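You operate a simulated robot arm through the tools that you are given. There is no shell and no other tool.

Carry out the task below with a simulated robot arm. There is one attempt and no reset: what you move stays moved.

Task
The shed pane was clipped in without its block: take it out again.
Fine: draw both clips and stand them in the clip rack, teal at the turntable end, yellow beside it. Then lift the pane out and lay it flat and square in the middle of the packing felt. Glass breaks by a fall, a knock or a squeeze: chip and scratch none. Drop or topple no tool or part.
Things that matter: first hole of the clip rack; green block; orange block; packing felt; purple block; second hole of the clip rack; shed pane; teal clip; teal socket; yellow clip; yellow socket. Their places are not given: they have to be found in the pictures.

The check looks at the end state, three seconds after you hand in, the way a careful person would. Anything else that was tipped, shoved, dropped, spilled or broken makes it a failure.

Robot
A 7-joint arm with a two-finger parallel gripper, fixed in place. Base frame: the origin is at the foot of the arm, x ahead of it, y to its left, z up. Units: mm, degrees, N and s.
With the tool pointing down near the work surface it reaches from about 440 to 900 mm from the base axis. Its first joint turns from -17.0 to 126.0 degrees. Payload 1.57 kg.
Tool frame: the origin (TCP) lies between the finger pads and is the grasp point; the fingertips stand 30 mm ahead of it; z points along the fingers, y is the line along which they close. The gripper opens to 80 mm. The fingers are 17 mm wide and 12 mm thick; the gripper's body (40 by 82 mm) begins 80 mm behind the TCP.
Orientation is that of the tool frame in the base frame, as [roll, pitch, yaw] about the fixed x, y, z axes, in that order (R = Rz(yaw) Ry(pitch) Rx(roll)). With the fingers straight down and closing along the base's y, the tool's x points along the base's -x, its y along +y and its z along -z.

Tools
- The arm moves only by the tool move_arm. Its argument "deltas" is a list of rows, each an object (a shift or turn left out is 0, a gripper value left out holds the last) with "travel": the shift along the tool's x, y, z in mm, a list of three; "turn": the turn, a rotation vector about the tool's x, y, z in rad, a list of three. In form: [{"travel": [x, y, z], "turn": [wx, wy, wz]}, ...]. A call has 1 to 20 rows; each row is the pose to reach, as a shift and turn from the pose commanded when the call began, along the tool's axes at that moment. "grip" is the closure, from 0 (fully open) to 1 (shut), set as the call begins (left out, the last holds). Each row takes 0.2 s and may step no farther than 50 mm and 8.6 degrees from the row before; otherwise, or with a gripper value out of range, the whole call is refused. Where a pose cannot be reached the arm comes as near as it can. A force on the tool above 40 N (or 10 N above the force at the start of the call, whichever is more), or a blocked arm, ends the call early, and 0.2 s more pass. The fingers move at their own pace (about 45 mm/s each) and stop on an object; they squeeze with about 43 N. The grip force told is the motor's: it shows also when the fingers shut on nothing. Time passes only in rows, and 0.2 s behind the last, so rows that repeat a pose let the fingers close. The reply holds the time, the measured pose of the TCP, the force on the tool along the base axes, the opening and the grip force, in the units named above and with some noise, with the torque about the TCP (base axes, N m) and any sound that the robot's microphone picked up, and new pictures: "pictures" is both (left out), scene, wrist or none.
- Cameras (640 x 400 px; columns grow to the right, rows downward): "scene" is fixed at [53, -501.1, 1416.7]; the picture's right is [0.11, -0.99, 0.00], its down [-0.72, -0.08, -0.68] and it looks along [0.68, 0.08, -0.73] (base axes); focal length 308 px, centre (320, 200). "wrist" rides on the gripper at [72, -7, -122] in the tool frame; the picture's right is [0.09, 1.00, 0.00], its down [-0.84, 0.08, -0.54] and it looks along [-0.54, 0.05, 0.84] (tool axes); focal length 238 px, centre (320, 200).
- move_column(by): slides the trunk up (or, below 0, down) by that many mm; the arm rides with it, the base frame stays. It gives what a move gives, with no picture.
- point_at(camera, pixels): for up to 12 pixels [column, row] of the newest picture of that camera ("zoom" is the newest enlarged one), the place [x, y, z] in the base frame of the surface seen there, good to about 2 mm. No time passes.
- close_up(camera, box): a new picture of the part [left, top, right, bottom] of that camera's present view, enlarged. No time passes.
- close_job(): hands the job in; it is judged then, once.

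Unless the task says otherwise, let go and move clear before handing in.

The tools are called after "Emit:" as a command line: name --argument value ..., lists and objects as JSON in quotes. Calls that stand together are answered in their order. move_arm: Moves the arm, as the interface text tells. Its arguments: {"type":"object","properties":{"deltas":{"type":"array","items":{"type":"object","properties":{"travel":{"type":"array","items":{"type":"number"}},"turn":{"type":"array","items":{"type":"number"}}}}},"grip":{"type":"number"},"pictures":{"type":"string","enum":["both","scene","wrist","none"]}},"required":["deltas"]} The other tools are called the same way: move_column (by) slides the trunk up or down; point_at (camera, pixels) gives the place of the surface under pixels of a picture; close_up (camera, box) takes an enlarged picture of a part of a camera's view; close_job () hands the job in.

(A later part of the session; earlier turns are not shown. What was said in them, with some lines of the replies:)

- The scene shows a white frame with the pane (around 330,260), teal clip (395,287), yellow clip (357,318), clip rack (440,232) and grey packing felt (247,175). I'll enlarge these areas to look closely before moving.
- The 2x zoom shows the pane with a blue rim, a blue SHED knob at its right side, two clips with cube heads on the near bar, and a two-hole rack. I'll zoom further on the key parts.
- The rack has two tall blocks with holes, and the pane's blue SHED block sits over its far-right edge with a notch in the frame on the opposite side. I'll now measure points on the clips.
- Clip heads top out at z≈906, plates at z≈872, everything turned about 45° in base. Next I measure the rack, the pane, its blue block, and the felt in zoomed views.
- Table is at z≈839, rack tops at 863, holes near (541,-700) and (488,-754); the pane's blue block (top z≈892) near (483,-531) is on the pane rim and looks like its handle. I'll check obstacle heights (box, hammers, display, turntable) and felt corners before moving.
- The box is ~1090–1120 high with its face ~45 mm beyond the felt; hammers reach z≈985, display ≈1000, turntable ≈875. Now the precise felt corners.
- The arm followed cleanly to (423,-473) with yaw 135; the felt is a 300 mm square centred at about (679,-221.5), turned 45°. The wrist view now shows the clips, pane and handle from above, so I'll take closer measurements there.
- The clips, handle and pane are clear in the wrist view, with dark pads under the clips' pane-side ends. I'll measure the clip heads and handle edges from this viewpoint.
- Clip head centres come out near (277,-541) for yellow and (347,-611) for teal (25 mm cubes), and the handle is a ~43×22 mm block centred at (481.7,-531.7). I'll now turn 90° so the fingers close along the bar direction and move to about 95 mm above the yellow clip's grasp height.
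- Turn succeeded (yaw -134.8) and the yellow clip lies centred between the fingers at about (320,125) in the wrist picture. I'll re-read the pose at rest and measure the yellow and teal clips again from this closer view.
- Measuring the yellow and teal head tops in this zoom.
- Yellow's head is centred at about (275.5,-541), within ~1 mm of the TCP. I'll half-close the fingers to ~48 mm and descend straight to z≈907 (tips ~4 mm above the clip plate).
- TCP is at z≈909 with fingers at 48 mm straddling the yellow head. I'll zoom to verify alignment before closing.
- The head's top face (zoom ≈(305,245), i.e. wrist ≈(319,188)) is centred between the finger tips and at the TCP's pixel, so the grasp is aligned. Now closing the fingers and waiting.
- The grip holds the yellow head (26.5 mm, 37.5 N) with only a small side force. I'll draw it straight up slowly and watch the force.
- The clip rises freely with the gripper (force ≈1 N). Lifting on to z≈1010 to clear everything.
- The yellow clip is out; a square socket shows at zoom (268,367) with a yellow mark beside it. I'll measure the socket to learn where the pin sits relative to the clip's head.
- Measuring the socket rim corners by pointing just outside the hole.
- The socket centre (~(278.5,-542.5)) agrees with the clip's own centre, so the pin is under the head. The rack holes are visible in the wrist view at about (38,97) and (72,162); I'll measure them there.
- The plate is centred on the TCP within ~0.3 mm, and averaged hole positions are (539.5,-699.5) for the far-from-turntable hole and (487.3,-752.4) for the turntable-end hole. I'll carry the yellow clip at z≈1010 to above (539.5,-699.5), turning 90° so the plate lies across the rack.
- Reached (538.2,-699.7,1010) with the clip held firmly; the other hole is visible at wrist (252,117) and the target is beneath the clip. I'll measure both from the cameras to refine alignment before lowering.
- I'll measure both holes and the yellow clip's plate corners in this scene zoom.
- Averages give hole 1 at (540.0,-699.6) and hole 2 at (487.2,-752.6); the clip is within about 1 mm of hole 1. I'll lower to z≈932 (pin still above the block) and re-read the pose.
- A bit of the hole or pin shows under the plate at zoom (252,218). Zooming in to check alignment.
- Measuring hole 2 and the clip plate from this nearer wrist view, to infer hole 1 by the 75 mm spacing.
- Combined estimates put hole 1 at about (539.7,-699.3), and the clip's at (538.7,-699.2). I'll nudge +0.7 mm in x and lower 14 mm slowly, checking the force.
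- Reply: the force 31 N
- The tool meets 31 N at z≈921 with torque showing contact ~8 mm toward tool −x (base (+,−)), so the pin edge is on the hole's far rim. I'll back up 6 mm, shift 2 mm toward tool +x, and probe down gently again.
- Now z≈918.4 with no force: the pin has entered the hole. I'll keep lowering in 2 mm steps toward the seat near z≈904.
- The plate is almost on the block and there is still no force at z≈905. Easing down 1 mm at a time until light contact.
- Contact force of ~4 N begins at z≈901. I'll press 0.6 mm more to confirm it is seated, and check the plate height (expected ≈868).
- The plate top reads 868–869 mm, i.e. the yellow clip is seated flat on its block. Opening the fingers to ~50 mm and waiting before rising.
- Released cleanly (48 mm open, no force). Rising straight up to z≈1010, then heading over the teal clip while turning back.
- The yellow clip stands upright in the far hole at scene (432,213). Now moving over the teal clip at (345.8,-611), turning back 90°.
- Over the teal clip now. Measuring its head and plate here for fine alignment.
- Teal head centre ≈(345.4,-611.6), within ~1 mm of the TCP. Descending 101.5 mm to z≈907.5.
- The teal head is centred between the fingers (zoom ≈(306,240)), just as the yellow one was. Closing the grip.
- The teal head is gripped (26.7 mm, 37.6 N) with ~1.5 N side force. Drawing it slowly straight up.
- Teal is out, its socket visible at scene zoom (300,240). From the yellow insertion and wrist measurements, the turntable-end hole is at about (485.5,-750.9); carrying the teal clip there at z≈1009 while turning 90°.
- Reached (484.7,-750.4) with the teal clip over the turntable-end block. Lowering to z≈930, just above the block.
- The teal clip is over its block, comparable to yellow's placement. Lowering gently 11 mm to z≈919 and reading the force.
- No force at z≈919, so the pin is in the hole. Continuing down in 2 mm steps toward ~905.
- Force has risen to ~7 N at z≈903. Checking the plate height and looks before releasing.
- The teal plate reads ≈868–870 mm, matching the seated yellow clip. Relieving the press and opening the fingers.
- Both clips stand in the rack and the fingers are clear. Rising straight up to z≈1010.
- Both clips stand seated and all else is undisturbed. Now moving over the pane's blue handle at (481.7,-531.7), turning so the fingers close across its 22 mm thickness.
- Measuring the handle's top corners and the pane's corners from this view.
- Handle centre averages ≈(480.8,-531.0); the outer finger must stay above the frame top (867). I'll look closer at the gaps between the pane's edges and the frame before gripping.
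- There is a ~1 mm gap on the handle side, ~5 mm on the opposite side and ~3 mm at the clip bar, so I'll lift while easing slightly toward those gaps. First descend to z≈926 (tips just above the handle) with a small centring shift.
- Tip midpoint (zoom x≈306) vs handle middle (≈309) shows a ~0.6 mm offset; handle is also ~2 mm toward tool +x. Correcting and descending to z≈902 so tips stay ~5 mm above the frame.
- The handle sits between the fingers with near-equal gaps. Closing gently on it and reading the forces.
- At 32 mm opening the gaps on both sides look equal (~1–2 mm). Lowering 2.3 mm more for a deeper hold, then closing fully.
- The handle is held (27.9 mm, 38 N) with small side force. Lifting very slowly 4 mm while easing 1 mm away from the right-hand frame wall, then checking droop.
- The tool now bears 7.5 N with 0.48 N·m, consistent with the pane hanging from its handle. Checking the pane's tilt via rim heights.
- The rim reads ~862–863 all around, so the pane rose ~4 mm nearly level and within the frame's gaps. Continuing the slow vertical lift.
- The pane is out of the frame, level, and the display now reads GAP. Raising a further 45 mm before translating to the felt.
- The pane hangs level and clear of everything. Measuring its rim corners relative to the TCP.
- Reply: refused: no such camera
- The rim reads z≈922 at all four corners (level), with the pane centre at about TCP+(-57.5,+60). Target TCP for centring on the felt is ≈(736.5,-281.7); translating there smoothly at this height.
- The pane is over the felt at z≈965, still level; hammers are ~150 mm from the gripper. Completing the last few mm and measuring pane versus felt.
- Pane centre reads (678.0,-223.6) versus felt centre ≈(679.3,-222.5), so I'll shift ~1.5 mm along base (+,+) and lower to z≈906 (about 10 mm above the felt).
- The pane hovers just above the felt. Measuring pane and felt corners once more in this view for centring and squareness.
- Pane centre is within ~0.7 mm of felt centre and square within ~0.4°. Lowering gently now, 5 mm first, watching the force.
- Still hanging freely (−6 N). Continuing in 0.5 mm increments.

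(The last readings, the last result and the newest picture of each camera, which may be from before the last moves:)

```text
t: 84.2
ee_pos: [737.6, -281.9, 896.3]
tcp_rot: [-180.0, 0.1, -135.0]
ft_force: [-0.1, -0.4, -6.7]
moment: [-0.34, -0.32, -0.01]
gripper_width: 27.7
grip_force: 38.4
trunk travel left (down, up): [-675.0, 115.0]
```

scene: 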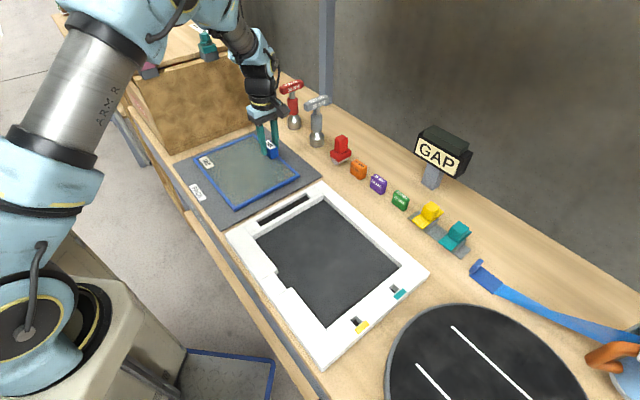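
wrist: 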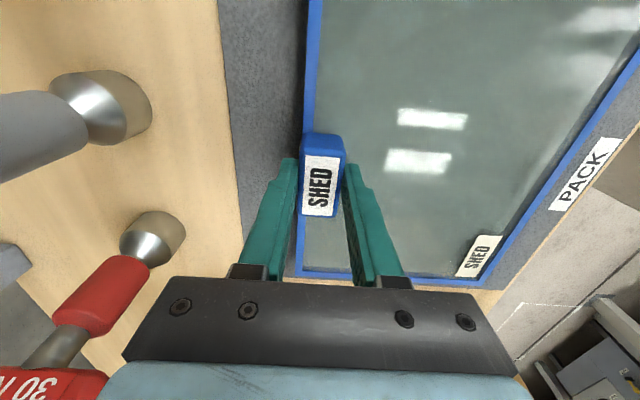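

Emit:
move_arm --deltas '[{"travel": [0, 0, 0.4]}, {"travel": [0, 0, 0.8]}, {"travel": [0, 0, 1.2]}, {"travel": [0, 0, 1.2]}]' --pictures "scene"

Emit:
close_up --camera "scene" --box '[190, 160, 310, 220]'

```text
t: 85.2
ee_pos: [736.7, -281.7, 892.0]
tcp_rot: [180.0, 0.0, -135.0]
ft_force: [2.9, 0.7, -1.8]
moment: [0.14, 0.26, -0.12]
gripper_width: 27.8
grip_force: 37.9
trunk travel left (down, up): [-675.0, 115.0]
```

scene: 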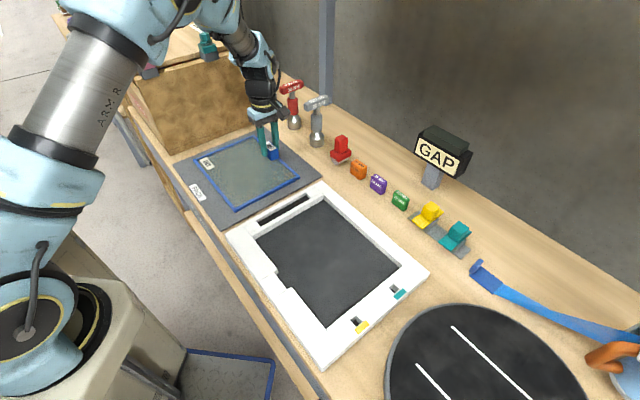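

```text
5.33 times, centred on (250, 190) of scene
```

zoom: 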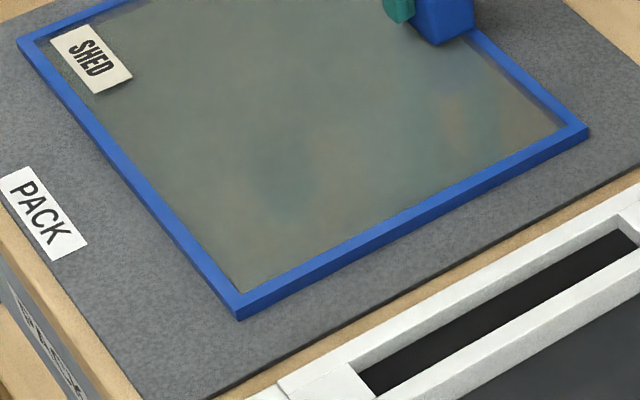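

Contact: vertical load dropped to −1.8 N and the moment shows the far-left edge resting on the felt first. Lowering the handle side 0.4 mm more to bring it flat.

Emit:
move_arm --deltas '[{"travel": [0, 0, 0.2]}, {"travel": [0, 0, 0.4]}, {"travel": [0, 0, 0.4]}]' --pictures "none"

```text
t: 86.0
ee_pos: [738.0, -280.3, 893.8]
tcp_rot: [-179.9, 0.0, -135.0]
ft_force: [1.3, -2.8, 1.3]
moment: [0.19, -0.07, 0.02]
gripper_width: 27.9
grip_force: 38.2
trunk travel left (down, up): [-675.0, 115.0]
```

The pane's weight is now fully carried by the felt (+1.3 N, small moment). Checking rim heights for flatness before releasing.

Emit:
close_up --camera "scene" --box '[160, 110, 340, 240]'

Emit:
point_at --camera "zoom" --pixels '[[151, 156], [333, 78], [470, 201], [273, 305], [185, 202], [235, 265], [425, 160], [445, 178], [330, 278], [420, 230], [190, 138], [280, 101]]'

```text
3.08 times, centred on (250, 175) of scene
```

zoom: 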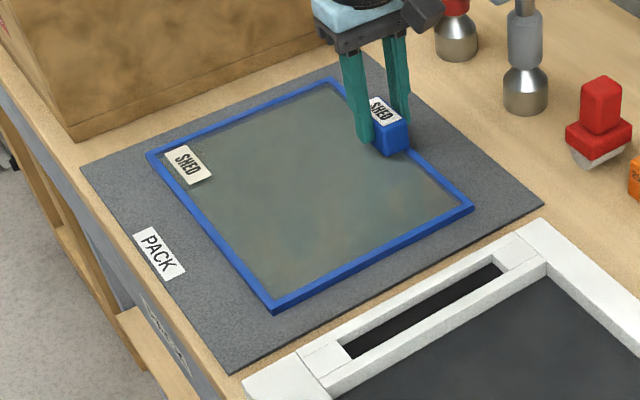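

```text
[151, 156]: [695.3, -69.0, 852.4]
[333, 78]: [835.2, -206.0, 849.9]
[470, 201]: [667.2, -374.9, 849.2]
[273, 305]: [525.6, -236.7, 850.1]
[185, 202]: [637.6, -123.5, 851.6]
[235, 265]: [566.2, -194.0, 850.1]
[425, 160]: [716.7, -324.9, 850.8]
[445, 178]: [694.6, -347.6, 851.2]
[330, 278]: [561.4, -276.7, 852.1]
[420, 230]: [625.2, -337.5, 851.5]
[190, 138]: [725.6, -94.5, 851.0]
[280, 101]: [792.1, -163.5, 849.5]
```

The rim reads 849–852 all around: flat, and centred within ~2 mm. Opening the fingers gently.

Emit:
move_arm --deltas '[{"travel": [0, 0, 0]}, {"travel": [0, 0, 0]}, {"travel": [0, 0, 0]}, {"travel": [0, 0, 0]}]' --grip 0.4 --pictures "both"

Emit:
close_up --camera "wrist" --box '[230, 90, 420, 250]'

```text
t: 87.0
ee_pos: [738.2, -279.9, 892.3]
tcp_rot: [180.0, 0.0, -135.0]
ft_force: [-0.1, -0.4, 0.2]
moment: [0.0, -0.03, 0.01]
gripper_width: 47.7
grip_force: 0.0
trunk travel left (down, up): [-675.0, 115.0]
```

scene: 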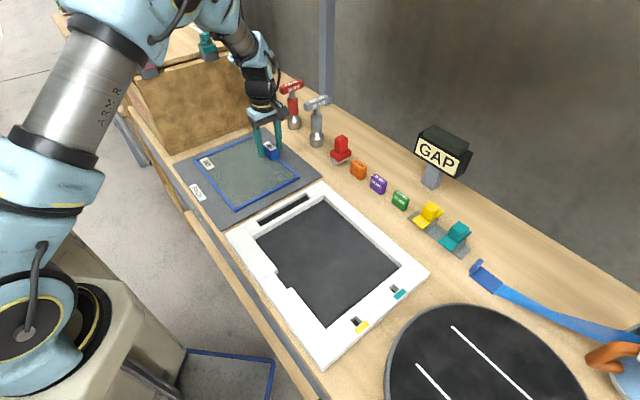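
wrist: 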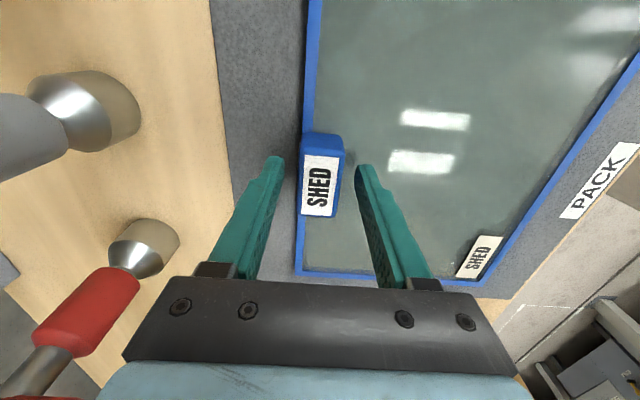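

```text
2.50 times, centred on (325, 170) of wrist
```

zoom: 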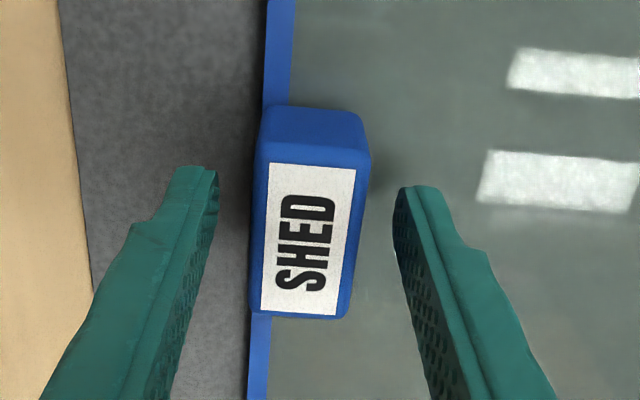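

Released cleanly with no force and both fingers clear of the handle. Rising straight up to z≈1040, away from the pane and hammers.

Emit:
move_arm --deltas '[{"travel": [0, 0, -4]}, {"travel": [0, 0, -10]}, {"travel": [0, 0, -20]}, {"travel": [0, 0, -34]}, {"travel": [0, 0, -52]}, {"travel": [0, 0, -74]}, {"travel": [0, 0, -98]}, {"travel": [0, 0, -122]}, {"travel": [0, 0, -140]}, {"travel": [0, 0, -150]}, {"travel": [0, 0, -150]}]' --pictures "both"

Emit:
close_up --camera "scene" --box '[160, 110, 340, 240]'

```text
t: 89.4
ee_pos: [737.6, -281.1, 1043.5]
tcp_rot: [180.0, 0.0, -135.0]
ft_force: [0.0, 0.1, -0.5]
moment: [0.0, -0.01, 0.01]
gripper_width: 47.8
grip_force: 0.0
trunk travel left (down, up): [-675.0, 115.0]
```

scene: 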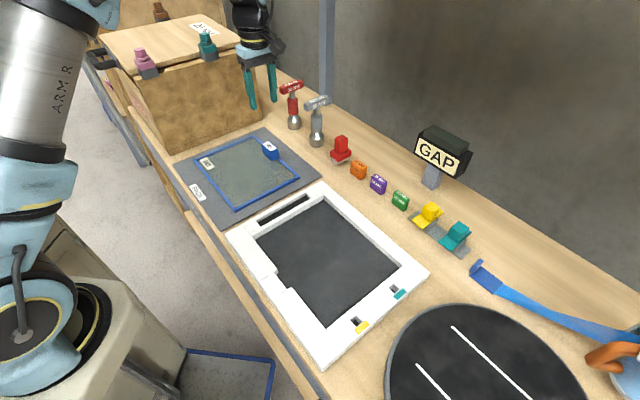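
wrist: 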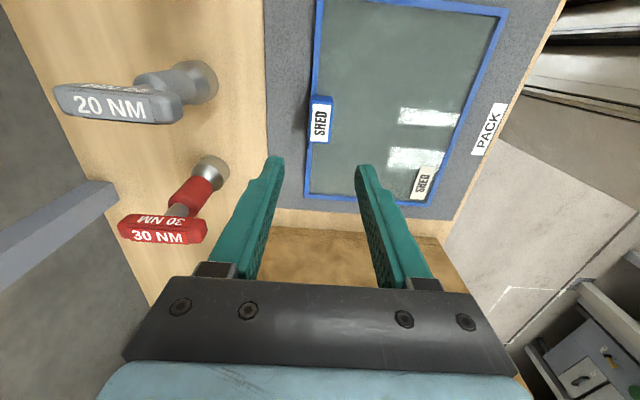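

```text
3.08 times, centred on (250, 175) of scene
```

zoom: 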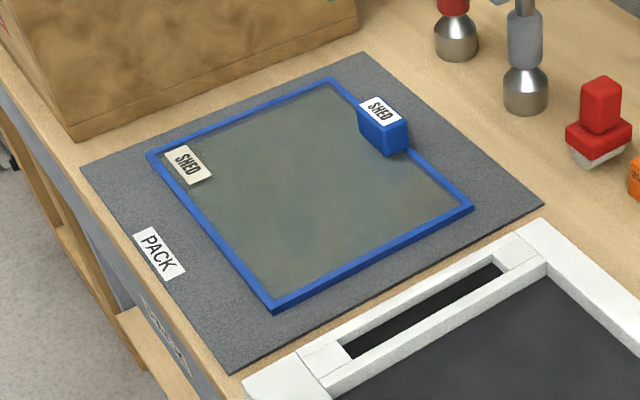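

The pane lies flat on the felt, handle upright. One more measurement of the margins to confirm it is centred and square.

Emit:
point_at --camera "zoom" --pixels '[[149, 155], [331, 79], [472, 204], [275, 308], [190, 210], [240, 270], [350, 96], [450, 183], [330, 282], [430, 230], [190, 137], [280, 99]]'

Emit:
point_at --camera "wrist" --pixels '[[317, 10], [506, 12], [308, 195], [425, 204], [316, 60], [309, 160], [490, 60], [450, 140], [350, 197], [400, 201], [400, 4], [450, 7]]'

Emit:
point_at --camera "wrist" --pixels '[[268, 60], [268, 120], [275, 205], [300, 209], [360, 214], [450, 219], [548, 30], [510, 100], [480, 160], [455, 212], [470, 185], [530, 60]]'

```text
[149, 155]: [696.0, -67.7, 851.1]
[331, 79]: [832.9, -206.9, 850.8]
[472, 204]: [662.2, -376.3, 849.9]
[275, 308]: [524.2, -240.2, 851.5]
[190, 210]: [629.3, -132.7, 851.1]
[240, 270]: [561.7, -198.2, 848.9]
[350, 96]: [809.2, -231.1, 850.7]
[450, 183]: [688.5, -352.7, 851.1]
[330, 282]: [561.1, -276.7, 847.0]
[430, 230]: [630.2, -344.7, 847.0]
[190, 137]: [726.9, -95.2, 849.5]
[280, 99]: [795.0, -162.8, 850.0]
```

```text
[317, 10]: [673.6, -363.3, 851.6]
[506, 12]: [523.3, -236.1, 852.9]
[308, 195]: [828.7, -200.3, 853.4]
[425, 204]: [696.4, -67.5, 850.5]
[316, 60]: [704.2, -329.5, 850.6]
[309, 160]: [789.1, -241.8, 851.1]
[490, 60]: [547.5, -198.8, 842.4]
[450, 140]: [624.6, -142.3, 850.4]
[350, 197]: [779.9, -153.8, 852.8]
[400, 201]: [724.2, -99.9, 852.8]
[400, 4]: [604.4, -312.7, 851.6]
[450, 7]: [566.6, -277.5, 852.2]
```

```text
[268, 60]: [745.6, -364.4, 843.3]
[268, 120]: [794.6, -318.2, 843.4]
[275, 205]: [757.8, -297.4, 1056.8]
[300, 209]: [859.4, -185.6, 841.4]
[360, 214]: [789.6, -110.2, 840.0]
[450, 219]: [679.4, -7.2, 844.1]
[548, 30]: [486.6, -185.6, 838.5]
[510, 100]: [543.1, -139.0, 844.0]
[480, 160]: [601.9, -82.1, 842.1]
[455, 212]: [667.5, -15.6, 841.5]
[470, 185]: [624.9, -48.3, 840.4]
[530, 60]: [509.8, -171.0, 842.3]
```

Pane centre (≈(678.8,-222.8)) matches the felt centre (≈(679,-222.8)) and its edges are parallel to the felt's within ~0.3°. Raising a bit more and doing a final check of the clips and the bench.

Emit:
move_arm --deltas '[{"travel": [5, 0, -10]}, {"travel": [15, 0, -25]}, {"travel": [30, 0, -40]}, {"travel": [45, 0, -55]}, {"travel": [55, 0, -60]}, {"travel": [55, 0, -60]}]' --grip 0.4 --pictures "both"

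Emit:
close_up --camera "scene" --box '[330, 120, 500, 260]'

Emit:
close_up --camera "scene" --box '[160, 60, 360, 240]'

```text
t: 90.8
ee_pos: [696.6, -320.8, 1103.4]
tcp_rot: [-180.0, 0.1, -135.0]
ft_force: [0.3, 0.1, -0.7]
moment: [-0.01, 0.0, -0.03]
gripper_width: 48.0
grip_force: 0.0
trunk travel left (down, up): [-675.0, 115.0]
```

scene: 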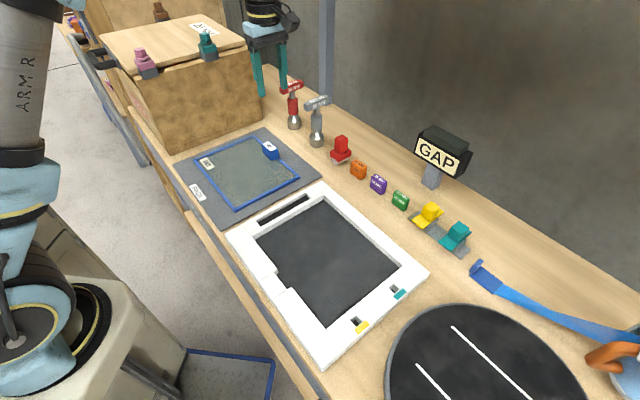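
wrist: 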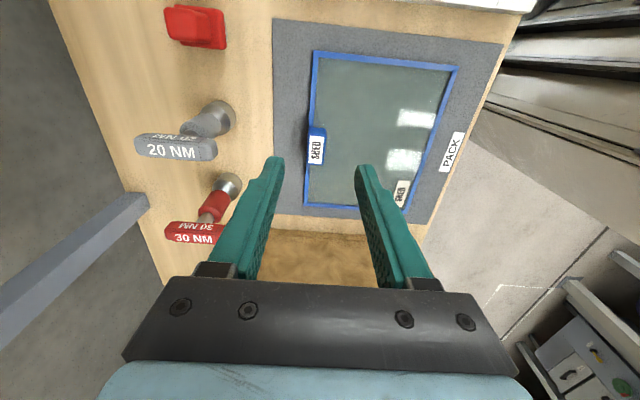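

```text
2.86 times, centred on (415, 190) of scene
```

zoom: 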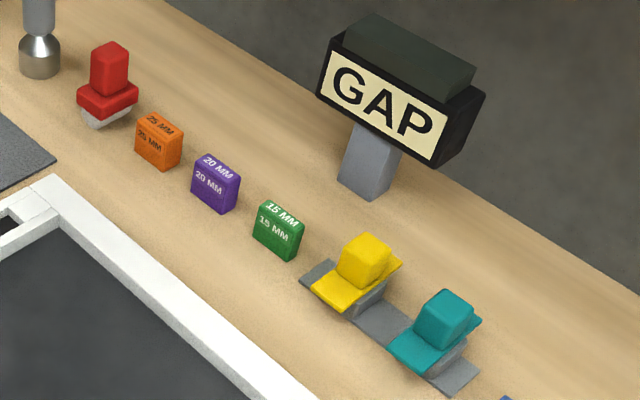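

```text
2.22 times, centred on (260, 150) of scene
```

zoom: 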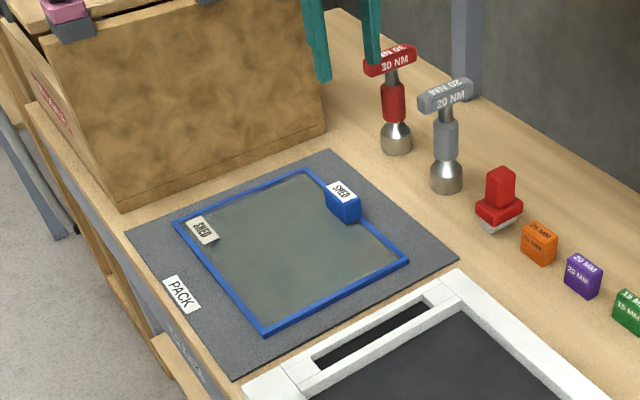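

The teal clip stands at the turntable end of the rack at scene (456,235), with yellow beside it at (431,213). The pane lies flat, centred and square on the felt, and the blocks, hammers and box have not moved. The gripper is empty and well clear, so I'm handing the job in.

Emit:
close_job

```text
The job is handed in.
```

The shed pane is out of its frame and lying flat on the packing felt. Its centre measured within about 1 mm of the felt's centre, and its edges are square to the felt within about half a degree.

- **Clips:** both were drawn straight up and stand seated in the clip rack, teal in the hole at the turntable end and yellow beside it. I turned each plate 90° to lie across the rack, because two plates lying along it would have overlapped.
- **Yellow clip:** its pin first met the rim of its hole with about 31 N. I backed off, shifted 2 mm, and it went in freely. I saw no mark or movement of the rack.
- **Pane:** I lifted it by its blue SHED handle. It hung level throughout and came down gently. I saw no chip or scratch, and the microphone picked up no sound.
- **Everything else:** the blocks, hammers, box and turntable look undisturbed in the last pictures. The display changed from "15 MM" to "GAP" as the pane was lifted out.

The gripper was empty and well clear when I handed the job in.
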